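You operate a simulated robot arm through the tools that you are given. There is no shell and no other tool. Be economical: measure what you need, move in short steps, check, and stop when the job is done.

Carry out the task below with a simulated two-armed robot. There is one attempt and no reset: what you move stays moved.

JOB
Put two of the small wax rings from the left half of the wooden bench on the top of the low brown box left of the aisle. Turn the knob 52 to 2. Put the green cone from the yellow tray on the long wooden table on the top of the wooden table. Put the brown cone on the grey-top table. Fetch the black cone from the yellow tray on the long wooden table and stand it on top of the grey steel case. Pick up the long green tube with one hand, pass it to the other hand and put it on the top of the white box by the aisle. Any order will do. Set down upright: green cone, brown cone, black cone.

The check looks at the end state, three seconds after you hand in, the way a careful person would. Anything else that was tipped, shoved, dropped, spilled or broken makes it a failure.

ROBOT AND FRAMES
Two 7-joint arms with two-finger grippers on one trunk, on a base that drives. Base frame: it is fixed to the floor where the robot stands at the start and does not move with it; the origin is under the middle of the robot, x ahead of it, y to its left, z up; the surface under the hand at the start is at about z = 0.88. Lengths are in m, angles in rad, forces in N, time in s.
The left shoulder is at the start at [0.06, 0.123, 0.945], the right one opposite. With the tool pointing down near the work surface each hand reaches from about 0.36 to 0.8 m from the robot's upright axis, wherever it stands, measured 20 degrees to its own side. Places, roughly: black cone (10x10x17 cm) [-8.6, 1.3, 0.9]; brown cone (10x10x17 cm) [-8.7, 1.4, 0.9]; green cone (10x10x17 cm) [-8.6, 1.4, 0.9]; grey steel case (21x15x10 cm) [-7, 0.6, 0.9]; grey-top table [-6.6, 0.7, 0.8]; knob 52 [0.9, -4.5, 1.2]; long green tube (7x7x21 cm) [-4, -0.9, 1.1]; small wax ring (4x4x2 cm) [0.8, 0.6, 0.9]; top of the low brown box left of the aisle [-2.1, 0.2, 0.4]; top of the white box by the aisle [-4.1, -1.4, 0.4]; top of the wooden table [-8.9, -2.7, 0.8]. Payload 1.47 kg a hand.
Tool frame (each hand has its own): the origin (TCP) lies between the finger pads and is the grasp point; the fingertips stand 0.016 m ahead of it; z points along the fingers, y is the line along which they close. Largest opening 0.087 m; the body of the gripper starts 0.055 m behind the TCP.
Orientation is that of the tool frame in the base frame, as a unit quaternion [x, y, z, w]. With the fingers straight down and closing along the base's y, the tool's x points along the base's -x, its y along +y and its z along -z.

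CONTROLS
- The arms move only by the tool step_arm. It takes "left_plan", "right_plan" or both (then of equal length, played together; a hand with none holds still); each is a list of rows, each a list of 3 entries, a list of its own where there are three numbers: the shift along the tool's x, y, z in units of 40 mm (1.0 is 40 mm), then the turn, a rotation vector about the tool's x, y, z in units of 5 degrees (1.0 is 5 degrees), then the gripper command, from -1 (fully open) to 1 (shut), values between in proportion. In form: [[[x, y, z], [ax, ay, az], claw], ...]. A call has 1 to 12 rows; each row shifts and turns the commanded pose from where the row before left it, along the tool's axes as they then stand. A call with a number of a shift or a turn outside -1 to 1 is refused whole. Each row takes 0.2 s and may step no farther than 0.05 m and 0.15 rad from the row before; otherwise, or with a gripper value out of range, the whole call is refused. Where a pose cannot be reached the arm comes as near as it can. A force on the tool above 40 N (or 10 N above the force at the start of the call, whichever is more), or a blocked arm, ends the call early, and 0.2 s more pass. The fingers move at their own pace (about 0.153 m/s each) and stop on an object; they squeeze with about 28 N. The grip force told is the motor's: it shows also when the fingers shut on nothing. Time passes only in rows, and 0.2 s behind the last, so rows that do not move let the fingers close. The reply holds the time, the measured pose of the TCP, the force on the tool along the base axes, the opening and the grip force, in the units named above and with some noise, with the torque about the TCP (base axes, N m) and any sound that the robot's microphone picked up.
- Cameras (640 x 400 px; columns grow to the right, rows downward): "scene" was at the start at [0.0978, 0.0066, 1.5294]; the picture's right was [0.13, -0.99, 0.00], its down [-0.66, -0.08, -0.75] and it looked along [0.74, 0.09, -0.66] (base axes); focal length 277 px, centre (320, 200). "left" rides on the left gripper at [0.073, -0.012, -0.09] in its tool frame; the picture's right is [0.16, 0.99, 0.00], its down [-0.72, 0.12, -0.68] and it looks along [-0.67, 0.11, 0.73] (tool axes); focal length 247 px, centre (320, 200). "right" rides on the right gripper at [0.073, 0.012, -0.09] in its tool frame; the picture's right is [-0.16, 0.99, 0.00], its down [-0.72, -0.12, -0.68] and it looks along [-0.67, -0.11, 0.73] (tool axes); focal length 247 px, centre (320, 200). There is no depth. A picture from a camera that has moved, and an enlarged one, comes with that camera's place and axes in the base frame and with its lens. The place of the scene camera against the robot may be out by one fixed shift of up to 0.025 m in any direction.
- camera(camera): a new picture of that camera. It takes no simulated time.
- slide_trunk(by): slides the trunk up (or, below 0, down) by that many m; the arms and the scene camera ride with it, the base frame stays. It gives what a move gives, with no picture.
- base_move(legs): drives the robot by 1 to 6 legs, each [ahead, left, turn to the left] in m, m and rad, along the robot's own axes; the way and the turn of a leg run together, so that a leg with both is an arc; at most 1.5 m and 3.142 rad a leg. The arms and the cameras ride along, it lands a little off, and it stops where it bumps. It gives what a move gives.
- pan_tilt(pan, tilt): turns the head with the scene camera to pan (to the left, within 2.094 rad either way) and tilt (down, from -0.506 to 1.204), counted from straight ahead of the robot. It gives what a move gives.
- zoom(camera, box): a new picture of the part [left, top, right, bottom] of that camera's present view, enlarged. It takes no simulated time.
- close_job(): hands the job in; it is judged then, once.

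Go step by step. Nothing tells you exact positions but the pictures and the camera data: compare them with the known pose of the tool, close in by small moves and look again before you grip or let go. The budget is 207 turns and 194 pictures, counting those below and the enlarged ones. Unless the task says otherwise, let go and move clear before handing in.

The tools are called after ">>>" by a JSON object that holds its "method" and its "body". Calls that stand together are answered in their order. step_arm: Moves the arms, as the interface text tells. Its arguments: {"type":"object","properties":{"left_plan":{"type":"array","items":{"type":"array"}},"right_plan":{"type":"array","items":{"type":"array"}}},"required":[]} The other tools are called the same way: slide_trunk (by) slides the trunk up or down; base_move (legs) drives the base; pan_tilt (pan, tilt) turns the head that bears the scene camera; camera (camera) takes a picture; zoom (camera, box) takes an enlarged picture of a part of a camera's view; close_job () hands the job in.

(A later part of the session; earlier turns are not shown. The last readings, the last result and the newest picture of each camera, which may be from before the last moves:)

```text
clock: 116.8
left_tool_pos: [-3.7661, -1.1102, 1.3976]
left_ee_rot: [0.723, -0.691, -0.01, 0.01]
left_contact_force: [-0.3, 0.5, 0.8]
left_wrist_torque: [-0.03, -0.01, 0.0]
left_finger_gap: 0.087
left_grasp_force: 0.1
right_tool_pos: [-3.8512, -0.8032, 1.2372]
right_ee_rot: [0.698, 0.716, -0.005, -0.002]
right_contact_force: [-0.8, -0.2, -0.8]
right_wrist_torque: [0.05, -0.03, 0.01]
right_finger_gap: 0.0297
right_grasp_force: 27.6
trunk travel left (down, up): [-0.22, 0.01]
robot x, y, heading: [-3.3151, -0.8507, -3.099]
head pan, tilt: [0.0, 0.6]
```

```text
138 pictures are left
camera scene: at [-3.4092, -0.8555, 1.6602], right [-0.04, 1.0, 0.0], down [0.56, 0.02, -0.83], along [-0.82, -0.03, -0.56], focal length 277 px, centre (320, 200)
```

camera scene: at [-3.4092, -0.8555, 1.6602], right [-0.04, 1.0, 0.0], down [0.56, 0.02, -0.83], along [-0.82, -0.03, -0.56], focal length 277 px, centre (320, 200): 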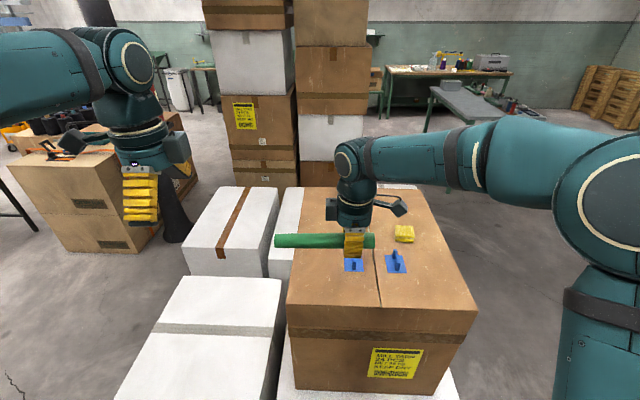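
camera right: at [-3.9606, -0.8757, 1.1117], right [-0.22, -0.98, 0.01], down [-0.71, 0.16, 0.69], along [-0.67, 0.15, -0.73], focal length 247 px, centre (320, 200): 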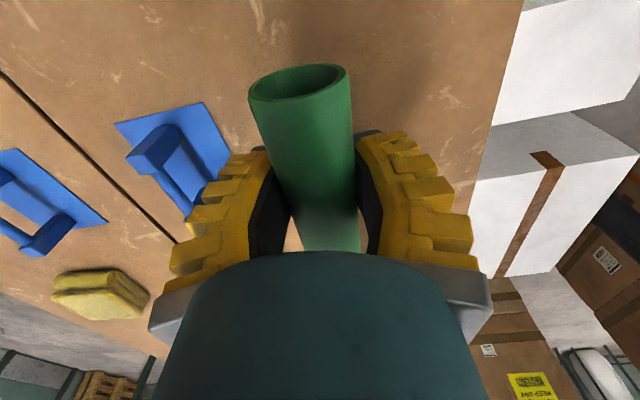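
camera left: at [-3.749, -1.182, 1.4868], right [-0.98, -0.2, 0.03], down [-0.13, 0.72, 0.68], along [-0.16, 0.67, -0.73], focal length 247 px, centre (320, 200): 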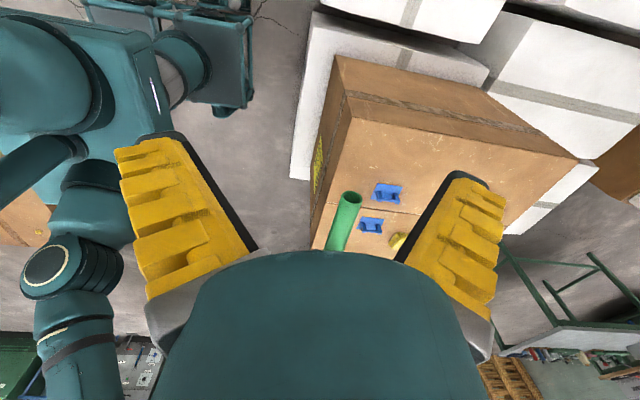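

The tube is crosswise with its free end at about y -0.98. I'm moving the left hand above the free end for the handover.

>>> {"method": "step_arm", "body": {"left_plan": [[[-0.82, 0.37, 0], [0, 0, 0], -0.6], [[-0.82, 0.37, 0], [0, 0, 0], -0.6], [[-0.82, 0.37, 0], [0, 0, 0], -0.6], [[-0.82, 0.37, 0], [0, 0, 0], -0.6], [[-0.82, 0.37, 0], [0, 0, 0], -0.6]]}}

>>> {"method": "camera", "body": {"camera": "left"}}

>>> {"method": "camera", "body": {"camera": "scene"}}

```text
clock: 118.0
left_tool_pos: [-3.8518, -0.9476, 1.3995]
left_ee_rot: [0.723, -0.69, -0.01, 0.01]
left_contact_force: [0.1, 0.1, 1.0]
left_wrist_torque: [-0.01, -0.01, 0.03]
left_finger_gap: 0.0733
left_grasp_force: 2.6
right_tool_pos: [-3.851, -0.802, 1.2376]
right_ee_rot: [0.699, 0.715, -0.006, -0.002]
right_contact_force: [0.2, -0.3, -0.5]
right_wrist_torque: [0.01, -0.05, 0.03]
right_finger_gap: 0.0295
right_grasp_force: 28.2
trunk travel left (down, up): [-0.22, 0.01]
robot x, y, heading: [-3.3164, -0.849, -3.1]
head pan, tilt: [0.0, 0.6]
```

```text
137 pictures are left
camera left: at [-3.8332, -1.0201, 1.488], right [-0.98, -0.2, 0.03], down [-0.13, 0.72, 0.68], along [-0.16, 0.67, -0.73], focal length 247 px, centre (320, 200)
```

left: 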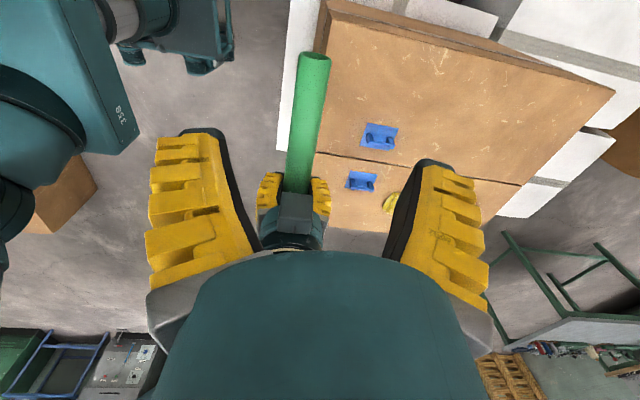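

```text
136 pictures are left
camera scene: at [-3.4104, -0.8543, 1.6601], right [-0.04, 1.0, 0.0], down [0.57, 0.02, -0.82], along [-0.82, -0.03, -0.57], focal length 277 px, centre (320, 200)
```

scene: 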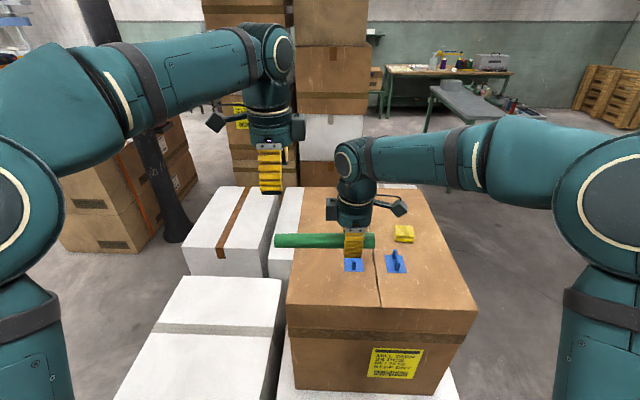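

>>> {"method": "step_arm", "body": {"left_plan": [[[-0.3, -0.07, 0], [0, 0, 0], -0.6], [[0, 0, 1], [0, 0, 0], -0.6], [[0, 0, 1], [0, 0, 0], -0.6], [[0, 0, 0.8], [0, 0, 0], -0.4]]}}

>>> {"method": "camera", "body": {"camera": "left"}}

>>> {"method": "zoom", "body": {"camera": "scene", "box": [220, 130, 420, 255]}}

```text
clock: 119.0
left_tool_pos: [-3.8505, -0.9376, 1.2886]
left_ee_rot: [0.723, -0.691, -0.009, 0.009]
left_contact_force: [0.3, 0.0, 0.2]
left_wrist_torque: [0.03, 0.02, -0.01]
left_finger_gap: 0.0652
left_grasp_force: 2.8
right_tool_pos: [-3.8514, -0.8029, 1.2373]
right_ee_rot: [0.698, 0.716, -0.005, -0.002]
right_contact_force: [0.1, -0.5, -0.6]
right_wrist_torque: [0.02, -0.02, 0.0]
right_finger_gap: 0.0296
right_grasp_force: 28.3
trunk travel left (down, up): [-0.22, 0.01]
robot x, y, heading: [-3.3179, -0.8485, -3.1]
head pan, tilt: [0.0, 0.6]
```

```text
135 pictures are left
camera left: at [-3.8337, -1.0084, 1.377], right [-0.98, -0.2, 0.03], down [-0.13, 0.72, 0.68], along [-0.16, 0.67, -0.73], focal length 247 px, centre (320, 200)
```

left: 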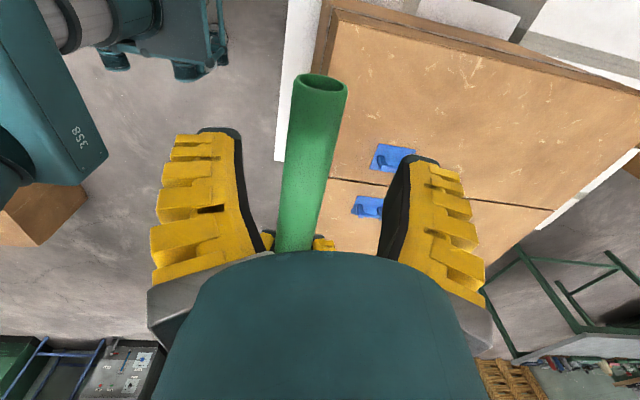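

```text
3.20 times, centred on (320, 192) of scene
camera zoom: at [-3.4099, -0.8554, 1.6601], right [-0.04, 1.0, 0.0], down [0.56, 0.02, -0.82], along [-0.82, -0.03, -0.57], focal length 885 px, centre (320, 224)
```

zoom: 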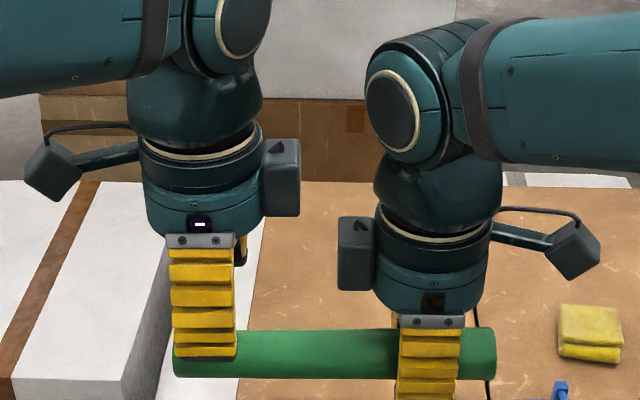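

>>> {"method": "step_arm", "body": {"left_plan": [[[0, 0, 0.9], [0, 0, 0], -0.4], [[0, 0, 0.85], [0, 0, 0], -0.3], [[0, 0, 0], [0, 0, 0], 0], [[0, 0, 0], [0, 0, 0], 0.3], [[0, 0, 0], [0, 0, 0], 0.6], [[0, 0, 0], [0, 0, 0], 1], [[0, 0, 0], [0, 0, 0], 1]]}}

>>> {"method": "zoom", "body": {"camera": "scene", "box": [220, 150, 420, 275]}}

```text
clock: 120.6
left_tool_pos: [-3.851, -0.9381, 1.2174]
left_ee_rot: [0.722, -0.691, -0.008, 0.009]
left_contact_force: [5.0, -1.6, -5.3]
left_wrist_torque: [-0.46, 0.09, -0.4]
left_finger_gap: 0.009
left_grasp_force: 27.7
right_tool_pos: [-3.8508, -0.8036, 1.2373]
right_ee_rot: [0.699, 0.715, -0.005, -0.003]
right_contact_force: [-5.5, 0.4, 6.4]
right_wrist_torque: [-0.3, 0.04, -0.31]
right_finger_gap: 0.0308
right_grasp_force: 27.6
trunk travel left (down, up): [-0.22, 0.01]
robot x, y, heading: [-3.3122, -0.8431, -3.101]
head pan, tilt: [0.0, 0.6]
```

```text
3.20 times, centred on (320, 212) of scene
camera zoom: at [-3.4092, -0.8555, 1.6602], right [-0.04, 1.0, 0.0], down [0.56, 0.02, -0.83], along [-0.82, -0.03, -0.56], focal length 885 px, centre (320, 160)
```

zoom: 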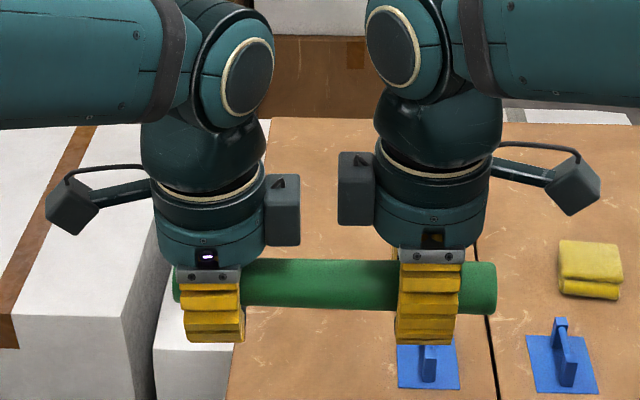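

The left fingers closed beneath the tube axis. I'm opening, raising 2.5 cm and closing again.

>>> {"method": "step_arm", "body": {"left_plan": [[[0, 0, 0], [0, 0, 0], 0.5], [[0, 0, 0], [0, 0, 0], 0], [[0, 0, 0], [0, 0, 0], -0.4], [[0, 0, -0.35], [0, 0, 0], -0.4], [[0, 0, -0.3], [0, 0, 0], -0.4], [[0, 0, 0], [0, 0, 0], 0], [[0, 0, 0], [0, 0, 0], 0.3], [[0, 0, 0], [0, 0, 0], 0.6], [[0, 0, 0], [0, 0, 0], 1], [[0, 0, 0], [0, 0, 0], 1]]}}

>>> {"method": "zoom", "body": {"camera": "scene", "box": [220, 150, 420, 275]}}

>>> {"method": "camera", "body": {"camera": "left"}}

```text
clock: 122.8
left_tool_pos: [-3.8518, -0.9366, 1.244]
left_ee_rot: [0.723, -0.691, -0.01, 0.009]
left_contact_force: [8.5, -0.2, 3.1]
left_wrist_torque: [0.22, -0.08, -0.63]
left_finger_gap: 0.0268
left_grasp_force: 27.6
right_tool_pos: [-3.8514, -0.8032, 1.2366]
right_ee_rot: [0.699, 0.715, -0.006, -0.004]
right_contact_force: [-7.8, -0.2, -4.1]
right_wrist_torque: [0.28, 0.02, -0.46]
right_finger_gap: 0.0292
right_grasp_force: 28.1
trunk travel left (down, up): [-0.22, 0.01]
robot x, y, heading: [-3.3155, -0.8451, -3.101]
head pan, tilt: [0.0, 0.6]
```

```text
3.20 times, centred on (320, 212) of scene
camera zoom: at [-3.4093, -0.8555, 1.6602], right [-0.04, 1.0, 0.0], down [0.56, 0.02, -0.83], along [-0.82, -0.03, -0.56], focal length 885 px, centre (320, 160)
```

zoom: 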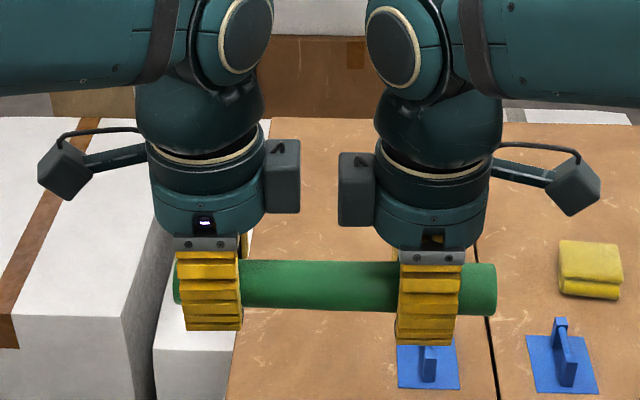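

```text
131 pictures are left
camera left: at [-3.8333, -1.009, 1.3333], right [-0.98, -0.2, 0.03], down [-0.13, 0.72, 0.68], along [-0.16, 0.67, -0.73], focal length 247 px, centre (320, 200)
```

left: 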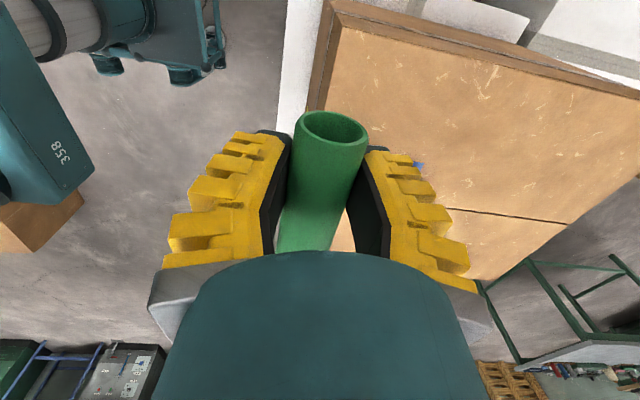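

Both hands grip now. I'm opening the right hand and backing it upward.

>>> {"method": "step_arm", "body": {"right_plan": [[[0, 0, 0], [0, 0, 0], 0.5], [[0, 0, 0], [0, 0, 0], 0], [[0, 0, 0], [0, 0, 0], -0.6], [[0, 0, -0.5], [0, 0, 0], -0.8], [[0, 0, -0.9], [0, 0, 0], -0.8], [[0.2, 0, -0.9], [0, 0, 0], -0.8], [[0.8, 0, -0.5], [0, 0, 0], -0.8], [[0.8, 0, 0], [0, 0, 0], -0.8], [[0.8, 0, 0], [0, 0, 0], -0.8]], "left_plan": [[[0, 0, 0], [0, 0, 0], 1], [[0, 0, 0], [0, 0, 0], 1], [[0, 0, 0], [0, 0, 0], 1], [[0, 0, 0], [0, 0, 0], 1], [[0, 0, 0], [0, 0, 0], 1], [[0, 0, 0], [0, 0, 0], 1], [[0, 0, 0], [0, 0, 0], 1], [[0, 0, 0], [0, 0, 0], 1], [[0, 0, 0], [0, 0, 0], 1]]}}

>>> {"method": "camera", "body": {"camera": "scene"}}

```text
clock: 124.8
left_tool_pos: [-3.8513, -0.9359, 1.2439]
left_ee_rot: [0.723, -0.691, -0.01, 0.01]
left_contact_force: [-0.1, 0.2, -0.5]
left_wrist_torque: [-0.03, 0.03, 0.02]
left_finger_gap: 0.0254
left_grasp_force: 27.5
right_tool_pos: [-3.8498, -0.6956, 1.3479]
right_ee_rot: [0.699, 0.716, -0.007, -0.002]
right_contact_force: [0.0, 0.7, -0.4]
right_wrist_torque: [0.02, -0.03, 0.01]
right_finger_gap: 0.0802
right_grasp_force: 1.4
trunk travel left (down, up): [-0.22, 0.01]
robot x, y, heading: [-3.315, -0.8446, -3.097]
head pan, tilt: [0.0, 0.6]
```

```text
130 pictures are left
camera scene: at [-3.4089, -0.8543, 1.6602], right [-0.04, 1.0, 0.0], down [0.56, 0.02, -0.83], along [-0.82, -0.03, -0.56], focal length 277 px, centre (320, 200)
```

scene: 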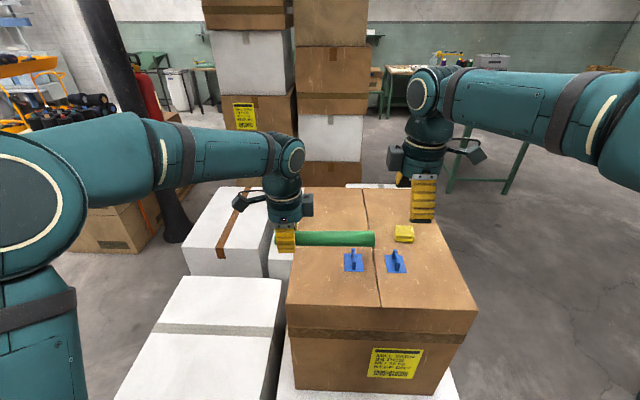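

Handed over. Now I'll shift the robot left, lower the trunk, and lay the tube on the near-left white box, which spans x -4.40 to -3.8 and y -1.64 to -1.10.

>>> {"method": "base_move", "body": {"legs": [[0, 0.42, 0]]}}

>>> {"method": "slide_trunk", "body": {"by": -0.22}}

>>> {"method": "pan_tilt", "body": {"pan": 0.2, "tilt": 0.8}}

>>> {"method": "camera", "body": {"camera": "scene"}}

```text
clock: 129.0
left_tool_pos: [-3.8318, -1.3592, 1.2451]
left_ee_rot: [0.724, -0.689, -0.01, 0.01]
left_contact_force: [-0.5, -0.2, 0.0]
left_wrist_torque: [-0.04, 0.01, 0.0]
left_finger_gap: 0.0253
left_grasp_force: 28.3
right_tool_pos: [-3.8332, -1.1193, 1.3479]
right_ee_rot: [0.698, 0.716, -0.005, -0.002]
right_contact_force: [-0.9, -0.8, 0.5]
right_wrist_torque: [0.0, 0.01, -0.02]
right_finger_gap: 0.0802
right_grasp_force: 1.6
trunk travel left (down, up): [-0.22, 0.01]
robot x, y, heading: [-3.2992, -1.266, -3.095]
head pan, tilt: [0.0, 0.6]
```

```text
clock: 131.4
left_tool_pos: [-3.8318, -1.359, 1.025]
left_ee_rot: [0.724, -0.69, -0.01, 0.009]
left_contact_force: [0.7, 0.3, 0.8]
left_wrist_torque: [-0.03, -0.01, -0.02]
left_finger_gap: 0.0258
left_grasp_force: 27.7
right_tool_pos: [-3.833, -1.1187, 1.1286]
right_ee_rot: [0.698, 0.716, -0.006, -0.003]
right_contact_force: [1.0, 0.7, 0.3]
right_wrist_torque: [-0.01, 0.04, -0.01]
right_finger_gap: 0.0805
right_grasp_force: 0.9
trunk travel left (down, up): [0.0, 0.23]
robot x, y, heading: [-3.2969, -1.2689, -3.098]
head pan, tilt: [0.0, 0.6]
```

```text
clock: 132.1
left_tool_pos: [-3.8332, -1.3595, 1.0238]
left_ee_rot: [0.724, -0.689, -0.01, 0.009]
left_contact_force: [-0.3, -0.1, 0.1]
left_wrist_torque: [-0.03, 0.02, 0.02]
left_finger_gap: 0.026
left_grasp_force: 28.5
right_tool_pos: [-3.833, -1.1202, 1.1273]
right_ee_rot: [0.698, 0.716, -0.006, -0.003]
right_contact_force: [0.5, 0.2, -0.3]
right_wrist_torque: [-0.03, -0.01, 0.01]
right_finger_gap: 0.0803
right_grasp_force: 1.4
trunk travel left (down, up): [0.0, 0.23]
robot x, y, heading: [-3.2927, -1.2686, -3.094]
head pan, tilt: [0.201, 0.799]
```

```text
129 pictures are left
camera scene: at [-3.3812, -1.2917, 1.4234], right [-0.24, 0.97, 0.0], down [0.7, 0.17, -0.7], along [-0.68, -0.17, -0.72], focal length 277 px, centre (320, 200)
```

scene: 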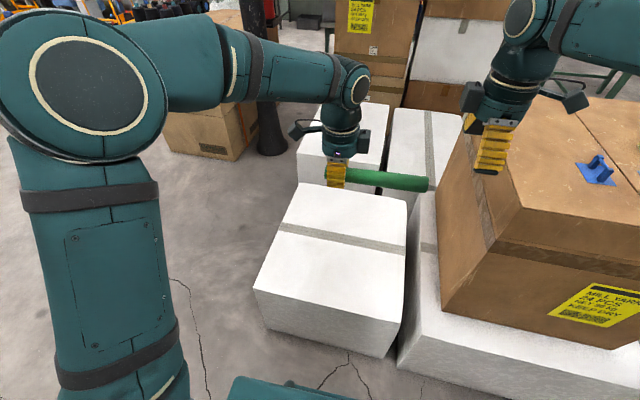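

>>> {"method": "step_arm", "body": {"left_plan": [[[0.23, 0.21, 1], [0, 0, 0], 1], [[0.23, 0.21, 1], [0, 0, 0], 1], [[0.23, 0.21, 1], [0, 0, 0], 1], [[0.23, 0.21, 1], [0, 0, 0], 1], [[0.23, 0.21, 1], [0, 0, 0], 1], [[0.23, 0.21, 1], [0, 0, 0], 1], [[0.23, 0.21, 1], [0, 0, 0], 1], [[0.23, 0.21, 1], [0, 0, 0], 1], [[0.23, 0.21, 1], [0, 0, 0], 1], [[0.23, 0.21, 1], [0, 0, 0], 1], [[0.23, 0.21, 1], [0, 0, 0], 1]]}}

>>> {"method": "camera", "body": {"camera": "scene"}}

```text
clock: 134.5
left_tool_pos: [-3.932, -1.4668, 0.5855]
left_ee_rot: [0.725, -0.688, -0.01, 0.01]
left_contact_force: [0.0, -0.7, -0.2]
left_wrist_torque: [-0.01, -0.02, 0.0]
left_finger_gap: 0.0259
left_grasp_force: 27.9
right_tool_pos: [-3.835, -1.1193, 1.1271]
right_ee_rot: [0.698, 0.716, -0.005, -0.002]
right_contact_force: [0.2, -0.2, -0.5]
right_wrist_torque: [-0.01, -0.03, 0.0]
right_finger_gap: 0.0804
right_grasp_force: 1.8
trunk travel left (down, up): [0.0, 0.23]
robot x, y, heading: [-3.2984, -1.2688, -3.095]
head pan, tilt: [0.201, 0.799]
```

```text
128 pictures are left
camera scene: at [-3.3817, -1.292, 1.4233], right [-0.24, 0.97, 0.0], down [0.7, 0.17, -0.7], along [-0.68, -0.17, -0.72], focal length 277 px, centre (320, 200)
```

scene: 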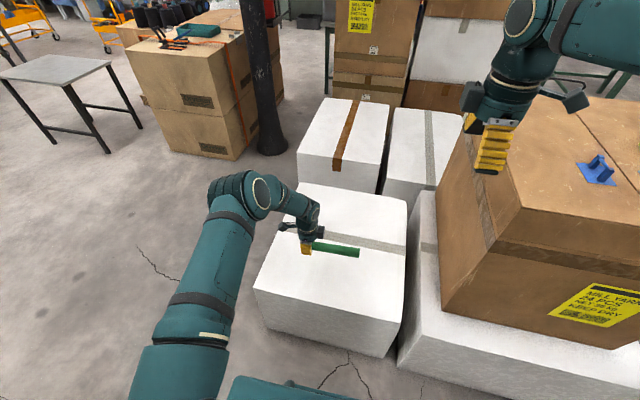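

>>> {"method": "step_arm", "body": {"left_plan": [[[0, 0, 0.6], [0, 0, 0], 1], [[0, 0, 0.6], [0, 0, 0], 1], [[0, 0, 0.5], [0, 0, 0], 1], [[0, 0, 0.4], [0, 0, 0], 1]]}}

>>> {"method": "camera", "body": {"camera": "left"}}

>>> {"method": "zoom", "body": {"camera": "scene", "box": [240, 170, 420, 290]}}

```text
clock: 135.5
left_tool_pos: [-3.935, -1.4671, 0.5015]
left_ee_rot: [0.723, -0.69, -0.01, 0.01]
left_contact_force: [-0.2, -1.1, -0.4]
left_wrist_torque: [-0.03, -0.01, -0.02]
left_finger_gap: 0.0262
left_grasp_force: 28.4
right_tool_pos: [-3.8329, -1.1194, 1.1284]
right_ee_rot: [0.697, 0.717, -0.005, -0.002]
right_contact_force: [0.0, 0.2, -0.2]
right_wrist_torque: [0.01, 0.02, -0.01]
right_finger_gap: 0.0803
right_grasp_force: 1.5
trunk travel left (down, up): [0.0, 0.23]
robot x, y, heading: [-3.2973, -1.2697, -3.099]
head pan, tilt: [0.201, 0.799]
```

```text
127 pictures are left
camera left: at [-3.917, -1.5381, 0.5911], right [-0.98, -0.21, 0.03], down [-0.13, 0.72, 0.68], along [-0.16, 0.67, -0.73], focal length 247 px, centre (320, 200)
```

left: 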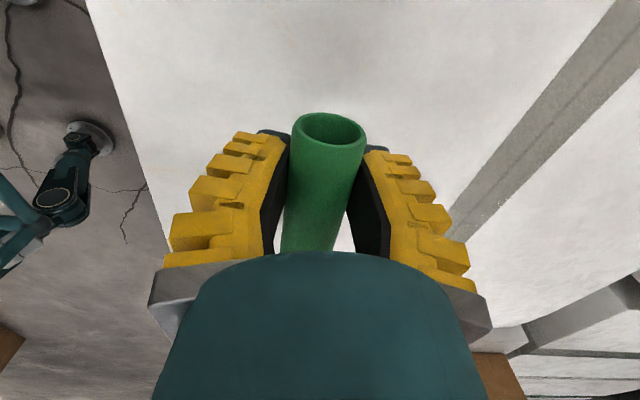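

```text
3.33 times, centred on (330, 230) of scene
camera zoom: at [-3.3813, -1.2918, 1.4233], right [-0.24, 0.97, 0.0], down [0.7, 0.17, -0.7], along [-0.68, -0.17, -0.72], focal length 922 px, centre (287, 100)
```

zoom: 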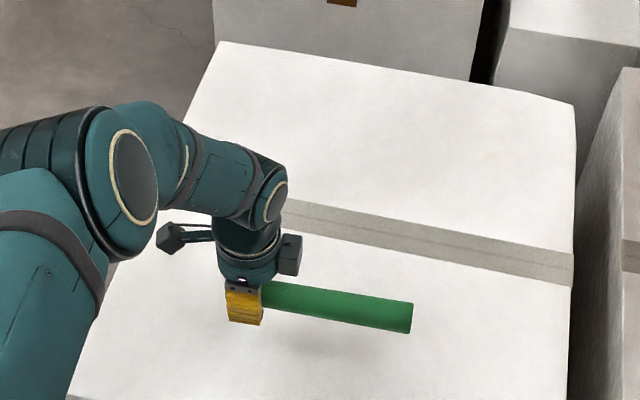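

>>> {"method": "step_arm", "body": {"left_plan": [[[0, 0, 0.3], [0, 0, 0], 1], [[0, 0, 0.2], [0, 0, 0], 1], [[0, 0, 0.15], [0, 0, 0], 1], [[0, 0, 0.15], [0, 0, 0], 1], [[0, 0, 0.15], [0, 0, 0], 1], [[0, 0, 0.15], [0, 0, 0], 1], [[0, 0, 0.15], [0, 0, 0], 1], [[0, 0, 0.15], [0, 0, 0], 1], [[0, 0, 0.15], [0, 0, 0], 1], [[0, 0, 0.15], [0, 0, 0], 1], [[0, 0, 0.15], [0, 0, 0], 1]]}}

>>> {"method": "zoom", "body": {"camera": "scene", "box": [240, 170, 420, 290]}}

```text
clock: 137.9
left_tool_pos: [-3.9398, -1.4656, 0.4359]
left_ee_rot: [0.725, -0.689, -0.012, 0.013]
left_contact_force: [10.2, 0.9, 26.9]
left_wrist_torque: [-0.12, -0.66, 0.13]
left_finger_gap: 0.028
left_grasp_force: 28.3
right_tool_pos: [-3.8305, -1.119, 1.1279]
right_ee_rot: [0.697, 0.717, -0.006, -0.002]
right_contact_force: [0.4, -0.1, -0.3]
right_wrist_torque: [0.02, -0.01, 0.03]
right_finger_gap: 0.0799
right_grasp_force: 1.2
trunk travel left (down, up): [0.0, 0.23]
robot x, y, heading: [-3.2995, -1.267, -3.098]
head pan, tilt: [0.201, 0.799]
stopped in row 11 (left hand): the force on the tool passed its limit at 42 N (the readings are from after the stop); the commanded pose is now the measured one
```

```text
3.33 times, centred on (330, 230) of scene
camera zoom: at [-3.3787, -1.291, 1.4237], right [-0.24, 0.97, 0.0], down [0.69, 0.17, -0.7], along [-0.68, -0.17, -0.72], focal length 922 px, centre (287, 100)
```

zoom: 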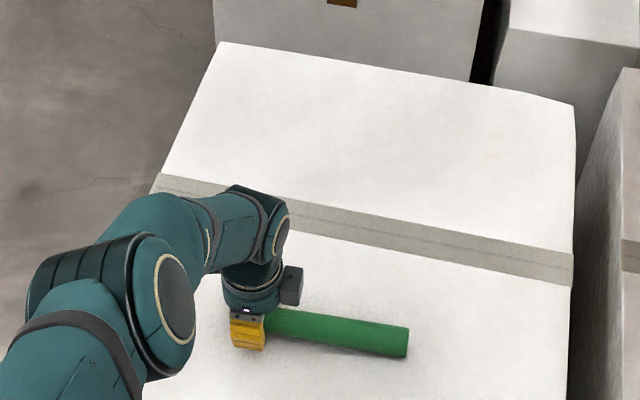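

The tube rests on the box, so I'm releasing gently and rising straight up.

>>> {"method": "step_arm", "body": {"left_plan": [[[0, 0, -0.05], [0, 0, 0], 1], [[0, 0, 0], [0, 0, 0], 0.4], [[0, 0, 0], [0, 0, 0], 0.1], [[0, 0, 0], [0, 0, 0], -0.2], [[0, 0, 0], [0, 0, 0], -0.4], [[0, 0, -0.5], [0, 0, 0], -0.4], [[0, 0, -1], [0, 0, 0], -0.4], [[0, 0, -1], [0, 0, 0], -0.4], [[0, 0, -1], [0, 0, 0], -0.4], [[0, 0, -1], [0, 0, 0], -0.4], [[0, 0, -1], [0, 0, 0], -0.4]]}}

>>> {"method": "camera", "body": {"camera": "scene"}}

```text
clock: 140.3
left_tool_pos: [-3.9311, -1.4643, 0.6557]
left_ee_rot: [0.724, -0.689, -0.01, 0.011]
left_contact_force: [-0.1, -0.4, 0.3]
left_wrist_torque: [-0.02, 0.0, -0.02]
left_finger_gap: 0.0653
left_grasp_force: 3.7
right_tool_pos: [-3.8329, -1.1203, 1.1277]
right_ee_rot: [0.697, 0.717, -0.007, -0.003]
right_contact_force: [0.3, -0.1, -0.7]
right_wrist_torque: [-0.02, 0.05, 0.01]
right_finger_gap: 0.0801
right_grasp_force: 1.3
trunk travel left (down, up): [0.0, 0.23]
robot x, y, heading: [-3.2957, -1.2684, -3.098]
head pan, tilt: [0.201, 0.799]
```

```text
124 pictures are left
camera scene: at [-3.3804, -1.2916, 1.4234], right [-0.24, 0.97, 0.0], down [0.7, 0.17, -0.7], along [-0.68, -0.17, -0.72], focal length 277 px, centre (320, 200)
```

scene: 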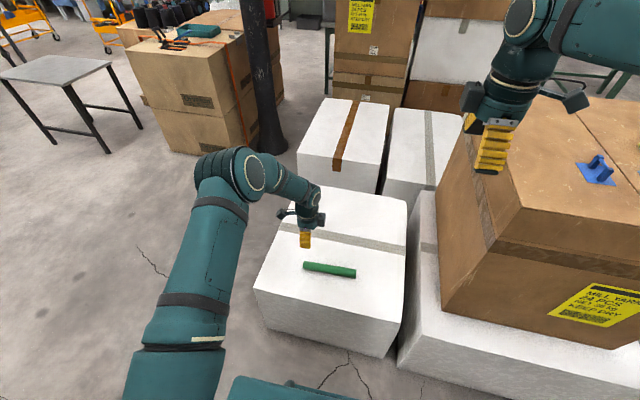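

The tube lies steady. I'm raising the left hand, turning both wrists back and setting off for the cone area.

>>> {"method": "step_arm", "body": {"left_plan": [[[0, 0, -1], [0, 0, -1], -1], [[0, 0, -1], [0, 0, -1], -1], [[0, 0, -1], [0, 0, -1], -1], [[0, 0, -1], [0, 0, -1], -1], [[0, 0, -1], [0, 0, -1], -1], [[0, 0, -1], [0, 0, -1], -1], [[0, 0, -1], [0, 0, -1], -1], [[0, 0, -1], [0, 0, -1], -1], [[0, 0, -1], [0, 0, -1], -1], [[0, 0, 0], [0, 0, -1], -1], [[0, 0, 0], [0, 0, -1], -1], [[0, 0, 0], [0, 0, -1], -1]], "right_plan": [[[0, 0, 0], [0, 0, 1], -1], [[0, 0, 0], [0, 0, 1], -1], [[0, 0, 0], [0, 0, 1], -1], [[0, 0, 0], [0, 0, 1], -1], [[0, 0, 0], [0, 0, 1], -1], [[0, 0, 0], [0, 0, 1], -1], [[0, 0, 0], [0, 0, 1], -1], [[0, 0, 0], [0, 0, 1], -1], [[0, 0, 0], [0, 0, 1], -1], [[0, 0, 0], [0, 0, 1], -1], [[0, 0, 0], [0, 0, 1], -1], [[0, 0, 0], [0, 0, 1], -1]]}}

>>> {"method": "step_arm", "body": {"left_plan": [[[0, 0, 0], [0, 0, -1], -1], [[0, 0, 0], [0, 0, -1], -1], [[0, 0, 0], [0, 0, -1], -1], [[0, 0, 0], [0, 0, -1], -1], [[0, 0, 0], [0, 0, -1], -1], [[0, 0, 0], [0, 0, -0.5], -1]], "right_plan": [[[0, 0, 0], [0, 0, 1], -1], [[0, 0, 0], [0, 0, 1], -1], [[0, 0, 0], [0, 0, 1], -1], [[0, 0, 0], [0, 0, 1], -1], [[0, 0, 0], [0, 0, 1], -1], [[0, 0, 0], [0, 0, 1], -1]]}}

>>> {"method": "slide_trunk", "body": {"by": 0.2}}

>>> {"method": "base_move", "body": {"legs": [[-0.2, 0, 0], [0, -1.2, 0], [0, -0.8, 0]]}}

>>> {"method": "pan_tilt", "body": {"pan": 0, "tilt": 0.15}}

>>> {"method": "camera", "body": {"camera": "scene"}}

```text
clock: 142.9
left_tool_pos: [-3.9205, -1.4653, 1.0135]
left_ee_rot: [0.972, -0.234, -0.015, 0.004]
left_contact_force: [-0.2, 0.2, 0.8]
left_wrist_torque: [0.01, -0.01, 0.0]
left_finger_gap: 0.0872
left_grasp_force: 0.0
right_tool_pos: [-3.8332, -1.1185, 1.1269]
right_ee_rot: [0.963, 0.271, -0.007, 0.0]
right_contact_force: [-0.1, 0.4, 0.0]
right_wrist_torque: [0.01, 0.03, 0.01]
right_finger_gap: 0.087
right_grasp_force: 0.0
trunk travel left (down, up): [0.0, 0.23]
robot x, y, heading: [-3.2989, -1.2654, -3.096]
head pan, tilt: [0.201, 0.799]
```

```text
clock: 144.3
left_tool_pos: [-3.9215, -1.4655, 1.0142]
left_ee_rot: [1.0, 0.004, -0.015, 0.001]
left_contact_force: [-0.2, -1.0, -0.3]
left_wrist_torque: [0.02, -0.02, -0.03]
left_finger_gap: 0.087
left_grasp_force: 0.0
right_tool_pos: [-3.8312, -1.119, 1.1272]
right_ee_rot: [1.0, 0.013, -0.005, 0.002]
right_contact_force: [0.4, -0.3, -0.6]
right_wrist_torque: [0.01, -0.02, -0.01]
right_finger_gap: 0.0868
right_grasp_force: 0.0
trunk travel left (down, up): [0.0, 0.23]
robot x, y, heading: [-3.2967, -1.2669, -3.095]
head pan, tilt: [0.201, 0.799]
```

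```text
clock: 146.5
left_tool_pos: [-3.9211, -1.4661, 1.2135]
left_ee_rot: [1.0, 0.003, -0.015, 0.0]
left_contact_force: [-0.8, -0.1, 0.6]
left_wrist_torque: [-0.02, -0.04, 0.0]
left_finger_gap: 0.0872
left_grasp_force: 0.0
right_tool_pos: [-3.8332, -1.1195, 1.3268]
right_ee_rot: [1.0, 0.014, -0.006, 0.002]
right_contact_force: [0.8, 0.2, 0.3]
right_wrist_torque: [0.01, 0.01, 0.02]
right_finger_gap: 0.0869
right_grasp_force: 0.1
trunk travel left (down, up): [-0.2, 0.03]
robot x, y, heading: [-3.295, -1.267, -3.092]
head pan, tilt: [0.201, 0.799]
```

```text
clock: 165.6
left_tool_pos: [-3.8057, 0.5493, 1.213]
left_ee_rot: [1.0, 0.005, -0.014, 0.001]
left_contact_force: [-0.2, 0.2, 0.7]
left_wrist_torque: [0.01, -0.02, 0.0]
left_finger_gap: 0.0868
left_grasp_force: 0.1
right_tool_pos: [-3.7183, 0.8962, 1.3277]
right_ee_rot: [1.0, 0.015, -0.005, 0.002]
right_contact_force: [-1.0, 0.2, 0.5]
right_wrist_torque: [0.0, -0.02, 0.01]
right_finger_gap: 0.0871
right_grasp_force: 0.1
trunk travel left (down, up): [-0.2, 0.03]
robot x, y, heading: [-3.1805, 0.7515, -3.096]
head pan, tilt: [0.201, 0.799]
```

```text
clock: 166.6
left_tool_pos: [-3.8057, 0.5506, 1.213]
left_ee_rot: [1.0, 0.004, -0.015, 0.0]
left_contact_force: [0.1, 0.8, 0.5]
left_wrist_torque: [-0.01, 0.0, -0.04]
left_finger_gap: 0.0871
left_grasp_force: 0.0
right_tool_pos: [-3.7175, 0.8955, 1.3271]
right_ee_rot: [1.0, 0.015, -0.005, 0.001]
right_contact_force: [0.5, 0.5, -0.6]
right_wrist_torque: [0.02, -0.02, 0.01]
right_finger_gap: 0.0871
right_grasp_force: 0.1
trunk travel left (down, up): [-0.2, 0.03]
robot x, y, heading: [-3.1823, 0.7487, -3.096]
head pan, tilt: [0.0, 0.15]
```

```text
123 pictures are left
camera scene: at [-3.2808, 0.7404, 1.6816], right [-0.05, 1.0, 0.0], down [0.15, 0.01, -0.99], along [-0.99, -0.05, -0.15], focal length 277 px, centre (320, 200)
```

scene: 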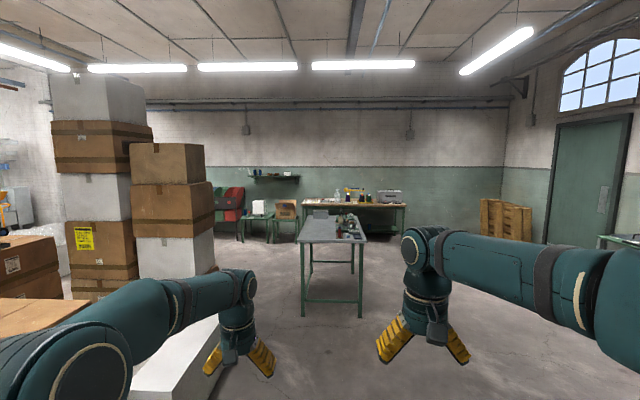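

Ahead is the grey-top table (x about -5.9 to -7.3, y 0.37 to 1.06), with the long wooden table behind it. I'll pass the grey table on its right side.

>>> {"method": "base_move", "body": {"legs": [[0, -1.0, -0.045], [1.4, 0, 0], [1.4, 0, 0], [1.1, 0, 0]]}}

>>> {"method": "pan_tilt", "body": {"pan": 0.1, "tilt": 0.45}}

>>> {"method": "camera", "body": {"camera": "scene"}}

>>> {"method": "pan_tilt", "body": {"pan": 1.2, "tilt": 0.5}}

>>> {"method": "camera", "body": {"camera": "scene"}}

```text
clock: 194.1
left_tool_pos: [-7.7273, 1.4989, 1.2142]
left_ee_rot: [1.0, -0.004, -0.016, 0.0]
left_contact_force: [0.2, 1.0, 0.2]
left_wrist_torque: [0.01, -0.03, 0.01]
left_finger_gap: 0.087
left_grasp_force: 0.1
right_tool_pos: [-7.6339, 1.8427, 1.3271]
right_ee_rot: [1.0, 0.005, -0.006, 0.003]
right_contact_force: [-0.2, -0.5, 0.5]
right_wrist_torque: [0.02, -0.02, 0.01]
right_finger_gap: 0.087
right_grasp_force: 0.1
trunk travel left (down, up): [-0.2, 0.03]
robot x, y, heading: [-7.1018, 1.6904, -3.112]
head pan, tilt: [0.0, 0.15]
```

```text
clock: 194.9
left_tool_pos: [-7.7265, 1.4988, 1.2142]
left_ee_rot: [1.0, -0.004, -0.015, 0.0]
left_contact_force: [-0.4, 0.0, 0.6]
left_wrist_torque: [0.01, 0.0, 0.01]
left_finger_gap: 0.0871
left_grasp_force: 0.2
right_tool_pos: [-7.6338, 1.843, 1.3278]
right_ee_rot: [1.0, 0.007, -0.006, 0.002]
right_contact_force: [0.4, 1.2, 0.2]
right_wrist_torque: [-0.02, -0.01, -0.03]
right_finger_gap: 0.087
right_grasp_force: 0.0
trunk travel left (down, up): [-0.2, 0.03]
robot x, y, heading: [-7.0975, 1.6874, -3.112]
head pan, tilt: [0.099, 0.45]
```

```text
122 pictures are left
camera scene: at [-7.1972, 1.6716, 1.6538], right [-0.13, 0.99, 0.0], down [0.43, 0.06, -0.9], along [-0.89, -0.12, -0.43], focal length 277 px, centre (320, 200)
```

scene: 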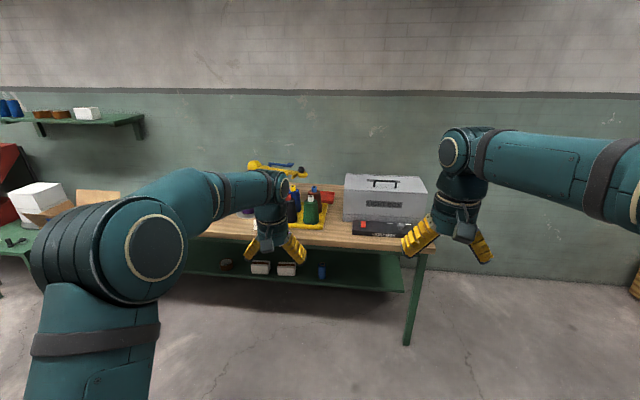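

```text
clock: 196.2
left_tool_pos: [-7.7262, 1.4981, 1.2146]
left_ee_rot: [1.0, -0.004, -0.014, 0.001]
left_contact_force: [-0.5, -0.4, -0.2]
left_wrist_torque: [0.0, -0.02, 0.0]
left_finger_gap: 0.0871
left_grasp_force: 0.1
right_tool_pos: [-7.6339, 1.8435, 1.3282]
right_ee_rot: [1.0, 0.005, -0.005, 0.001]
right_contact_force: [-0.2, 0.4, -0.7]
right_wrist_torque: [0.03, -0.02, -0.03]
right_finger_gap: 0.0871
right_grasp_force: 0.0
trunk travel left (down, up): [-0.2, 0.03]
robot x, y, heading: [-7.0991, 1.6909, -3.11]
head pan, tilt: [1.201, 0.499]
```

```text
121 pictures are left
camera scene: at [-7.1365, 1.5977, 1.6493], right [-0.94, 0.33, 0.0], down [0.16, 0.45, -0.88], along [-0.29, -0.83, -0.48], focal length 277 px, centre (320, 200)
```

scene: 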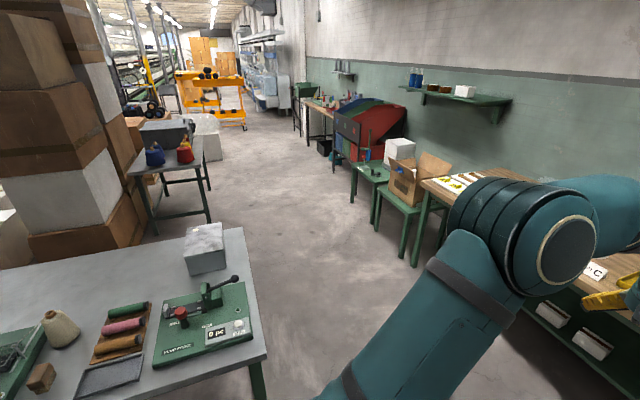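

The tray with the cones is on the long wooden table, whose front edge is at about x -8.33. The grey case is at about (-7.0, 0.6). I'll pull the left hand back and up, move closer and look.

>>> {"method": "step_arm", "body": {"left_plan": [[[1, 0, -0.6], [0, 0, 0], -1], [[1, 0, -0.6], [0, 0, 0], -1], [[1, 0, -0.6], [0, 0, 0], -1], [[1, 0, -0.6], [0, 0, 0], -1], [[0.6, 0, -0.6], [0, 0, 0], -1]], "right_plan": [[[0.8, 0, 0], [0, 0, 0], -1], [[0.8, 0, 0], [0, 0, 0], -1], [[0.8, 0, 0], [0, 0, 0], -1], [[0, 0, 0], [0, 0, 0], -1], [[0, 0, 0], [0, 0, 0], -1]]}}

>>> {"method": "base_move", "body": {"legs": [[0.7, 0.4, -0.03]]}}

>>> {"method": "pan_tilt", "body": {"pan": 0, "tilt": 0.7}}

>>> {"method": "camera", "body": {"camera": "scene"}}

```text
clock: 197.4
left_tool_pos: [-7.5381, 1.4992, 1.3304]
left_ee_rot: [1.0, -0.004, -0.015, 0.0]
left_contact_force: [0.0, 0.1, -0.3]
left_wrist_torque: [0.0, 0.03, -0.01]
left_finger_gap: 0.087
left_grasp_force: 0.1
right_tool_pos: [-7.5374, 1.8438, 1.3272]
right_ee_rot: [1.0, 0.006, -0.006, 0.002]
right_contact_force: [0.0, -0.1, 0.7]
right_wrist_torque: [0.03, 0.02, -0.04]
right_finger_gap: 0.0872
right_grasp_force: 0.1
trunk travel left (down, up): [-0.2, 0.03]
robot x, y, heading: [-7.101, 1.6895, -3.11]
head pan, tilt: [1.201, 0.499]
```

```text
clock: 201.6
left_tool_pos: [-8.2312, 1.1162, 1.3302]
left_ee_rot: [1.0, -0.027, -0.014, -0.001]
left_contact_force: [0.7, -0.7, 0.6]
left_wrist_torque: [-0.03, 0.0, 0.01]
left_finger_gap: 0.087
left_grasp_force: 0.0
right_tool_pos: [-8.2138, 1.4616, 1.3265]
right_ee_rot: [1.0, -0.017, -0.005, 0.002]
right_contact_force: [-0.2, 0.2, -0.2]
right_wrist_torque: [-0.02, 0.02, 0.0]
right_finger_gap: 0.0867
right_grasp_force: 0.1
trunk travel left (down, up): [-0.2, 0.03]
robot x, y, heading: [-7.7839, 1.2865, 3.127]
head pan, tilt: [1.201, 0.499]
```

```text
clock: 203.0
left_tool_pos: [-8.2307, 1.1183, 1.3297]
left_ee_rot: [1.0, -0.027, -0.015, 0.0]
left_contact_force: [0.6, -0.4, 0.2]
left_wrist_torque: [0.03, -0.01, -0.04]
left_finger_gap: 0.0869
left_grasp_force: 0.0
right_tool_pos: [-8.2129, 1.4625, 1.3262]
right_ee_rot: [1.0, -0.017, -0.006, 0.002]
right_contact_force: [0.7, 0.3, 0.1]
right_wrist_torque: [0.0, -0.01, 0.03]
right_finger_gap: 0.087
right_grasp_force: 0.1
trunk travel left (down, up): [-0.2, 0.03]
robot x, y, heading: [-7.7831, 1.287, 3.125]
head pan, tilt: [0.0, 0.7]
```

```text
120 pictures are left
camera scene: at [-7.8737, 1.2838, 1.6316], right [0.01, 1.0, 0.0], down [0.64, -0.01, -0.77], along [-0.76, 0.01, -0.64], focal length 277 px, centre (320, 200)
```

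scene: 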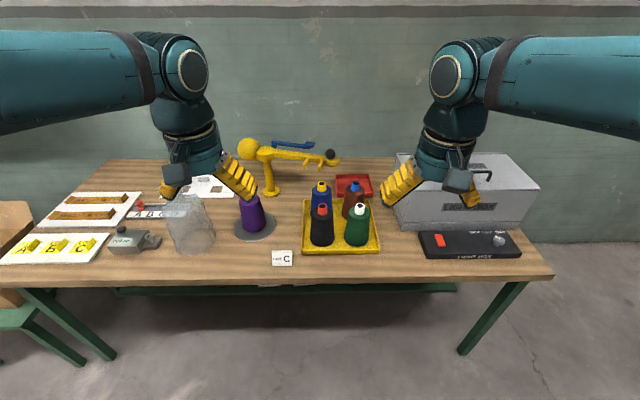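

>>> {"method": "zoom", "body": {"camera": "scene", "box": [230, 160, 420, 280]}}

```text
3.33 times, centred on (325, 220) of scene
camera zoom: at [-7.8737, 1.2838, 1.6316], right [0.01, 1.0, 0.0], down [0.64, -0.01, -0.77], along [-0.76, 0.01, -0.64], focal length 922 px, centre (303, 133)
```

zoom: 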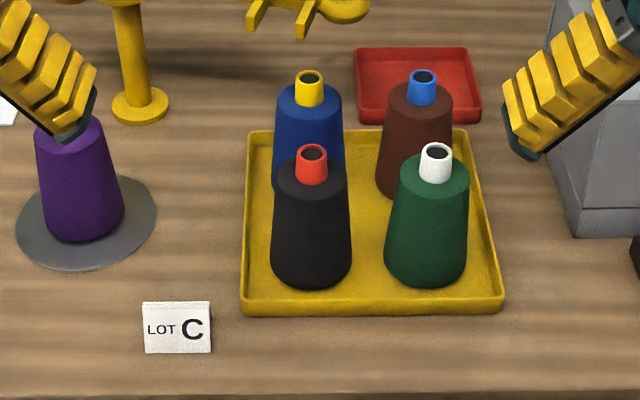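

The tray holds black (front left), green (front right), brown (back right) and blue (back left) cones. Nose tops are at z of about 1.03. On the first trip I'll take black with the left hand and brown with the right, so I'm moving closer.

>>> {"method": "base_move", "body": {"legs": [[0.15, -0.07, 0.015]]}}

>>> {"method": "camera", "body": {"camera": "left"}}

>>> {"method": "camera", "body": {"camera": "right"}}

>>> {"method": "camera", "body": {"camera": "scene"}}

```text
clock: 204.5
left_tool_pos: [-8.3796, 1.1808, 1.3295]
left_ee_rot: [1.0, -0.02, -0.014, 0.0]
left_contact_force: [-0.3, -0.4, 0.4]
left_wrist_torque: [-0.02, 0.02, -0.01]
left_finger_gap: 0.087
left_grasp_force: 0.2
right_tool_pos: [-8.3668, 1.5264, 1.326]
right_ee_rot: [1.0, -0.01, -0.006, 0.002]
right_contact_force: [-0.4, -0.3, -0.3]
right_wrist_torque: [0.0, -0.06, 0.02]
right_finger_gap: 0.0868
right_grasp_force: 0.1
trunk travel left (down, up): [-0.2, 0.03]
robot x, y, heading: [-7.9281, 1.3507, 3.146]
head pan, tilt: [0.0, 0.7]
```

```text
118 pictures are left
camera left: at [-8.3033, 1.1898, 1.417], right [0.12, -0.99, 0.0], down [-0.71, -0.09, 0.7], along [-0.7, -0.08, -0.71], focal length 247 px, centre (320, 200)
```

left: 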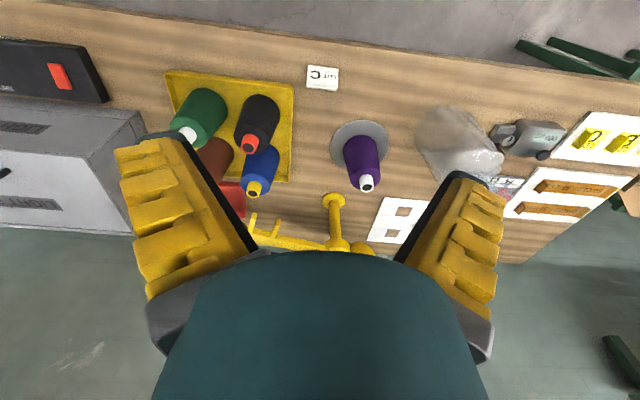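

```text
117 pictures are left
camera right: at [-8.2917, 1.5147, 1.4144], right [-0.18, -0.98, 0.01], down [-0.71, 0.13, 0.69], along [-0.68, 0.12, -0.73], focal length 247 px, centre (320, 200)
```

right: 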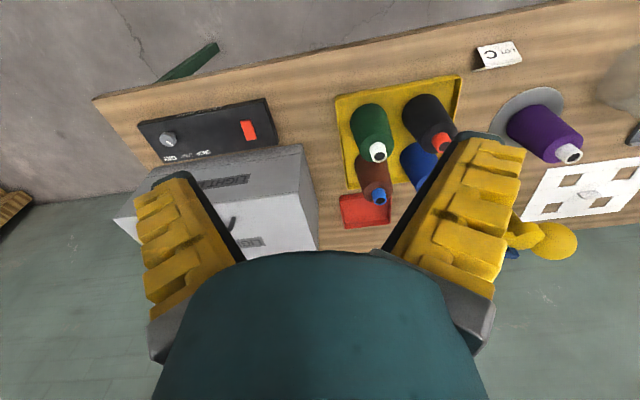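

```text
116 pictures are left
camera scene: at [-8.0248, 1.3524, 1.6315], right [0.0, 1.0, 0.0], down [0.64, 0.0, -0.76], along [-0.76, 0.0, -0.64], focal length 277 px, centre (320, 200)
```

scene: 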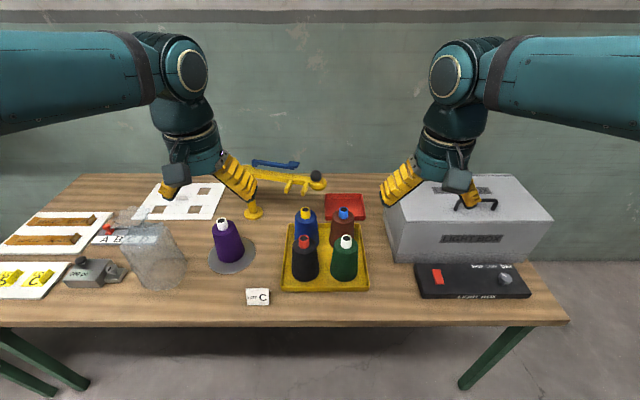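

Triangulation from both wrist cameras puts the nose tips at z of about 0.945: black (-8.615, 1.312), green (-8.61, 1.442), brown (-8.75, 1.437). I'm advancing 0.1 m and bringing the right hand over the brown cone.

>>> {"method": "base_move", "body": {"legs": [[0.1, 0, 0]]}}

>>> {"method": "step_arm", "body": {"right_plan": [[[-0.9, 0.28, 0.7], [0, 0, 0], -0.6], [[-0.9, 0.28, 0.7], [0, 0, 0], -0.6], [[-0.9, 0.28, 0.7], [0, 0, 0], -0.6], [[-0.9, 0.28, 0.7], [0, 0, 0], -0.6], [[-0.9, 0.28, 0.7], [0, 0, 0], -0.6], [[-0.9, 0.28, 0.7], [0, 0, 0], -0.6], [[-0.9, 0.28, 0.7], [0, 0, 0], -0.6]]}}

>>> {"method": "camera", "body": {"camera": "right"}}

>>> {"method": "camera", "body": {"camera": "left"}}

```text
clock: 205.7
left_tool_pos: [-8.4817, 1.1819, 1.3288]
left_ee_rot: [1.0, -0.021, -0.015, 0.0]
left_contact_force: [-0.2, 0.4, 0.5]
left_wrist_torque: [0.0, -0.02, 0.02]
left_finger_gap: 0.0869
left_grasp_force: 0.1
right_tool_pos: [-8.4685, 1.5261, 1.3262]
right_ee_rot: [1.0, -0.011, -0.006, 0.002]
right_contact_force: [-0.8, 0.2, 0.6]
right_wrist_torque: [-0.01, 0.01, -0.01]
right_finger_gap: 0.0872
right_grasp_force: 0.1
trunk travel left (down, up): [-0.2, 0.03]
robot x, y, heading: [-8.0342, 1.3556, 3.134]
head pan, tilt: [0.0, 0.7]
```

```text
clock: 207.2
left_tool_pos: [-8.483, 1.181, 1.329]
left_ee_rot: [1.0, -0.021, -0.014, -0.001]
left_contact_force: [-0.3, 0.2, 0.4]
left_wrist_torque: [-0.01, -0.01, 0.02]
left_finger_gap: 0.0869
left_grasp_force: 0.1
right_tool_pos: [-8.7271, 1.4538, 1.1322]
right_ee_rot: [1.0, -0.011, -0.005, 0.002]
right_contact_force: [-1.1, 0.0, -0.5]
right_wrist_torque: [0.04, -0.03, 0.0]
right_finger_gap: 0.0734
right_grasp_force: 2.6
trunk travel left (down, up): [-0.2, 0.03]
robot x, y, heading: [-8.0356, 1.3533, 3.135]
head pan, tilt: [0.0, 0.7]
```

```text
115 pictures are left
camera right: at [-8.6526, 1.442, 1.2204], right [-0.18, -0.98, 0.01], down [-0.71, 0.13, 0.69], along [-0.68, 0.12, -0.73], focal length 247 px, centre (320, 200)
```

right: 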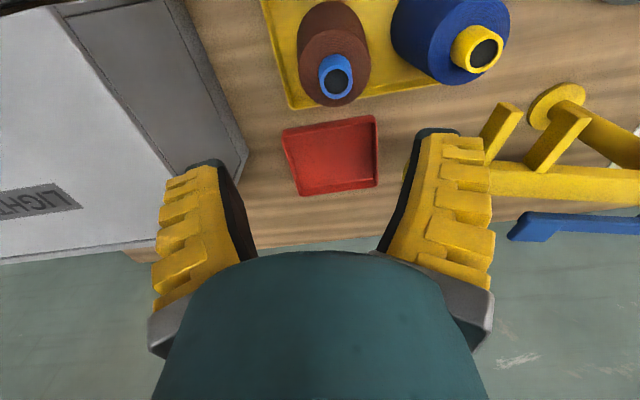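

```text
114 pictures are left
camera left: at [-8.4069, 1.1899, 1.4167], right [0.12, -0.99, 0.0], down [-0.71, -0.09, 0.7], along [-0.7, -0.08, -0.71], focal length 247 px, centre (320, 200)
```

left: 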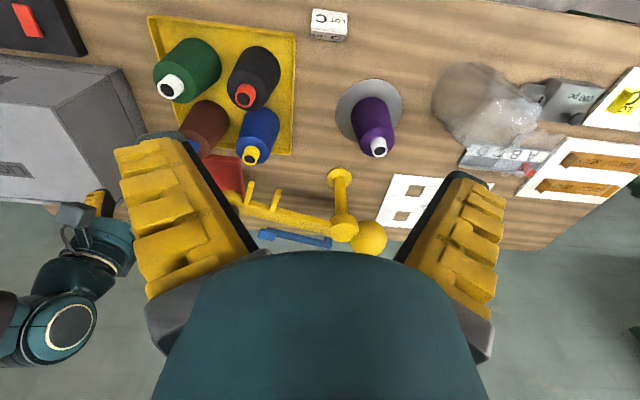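

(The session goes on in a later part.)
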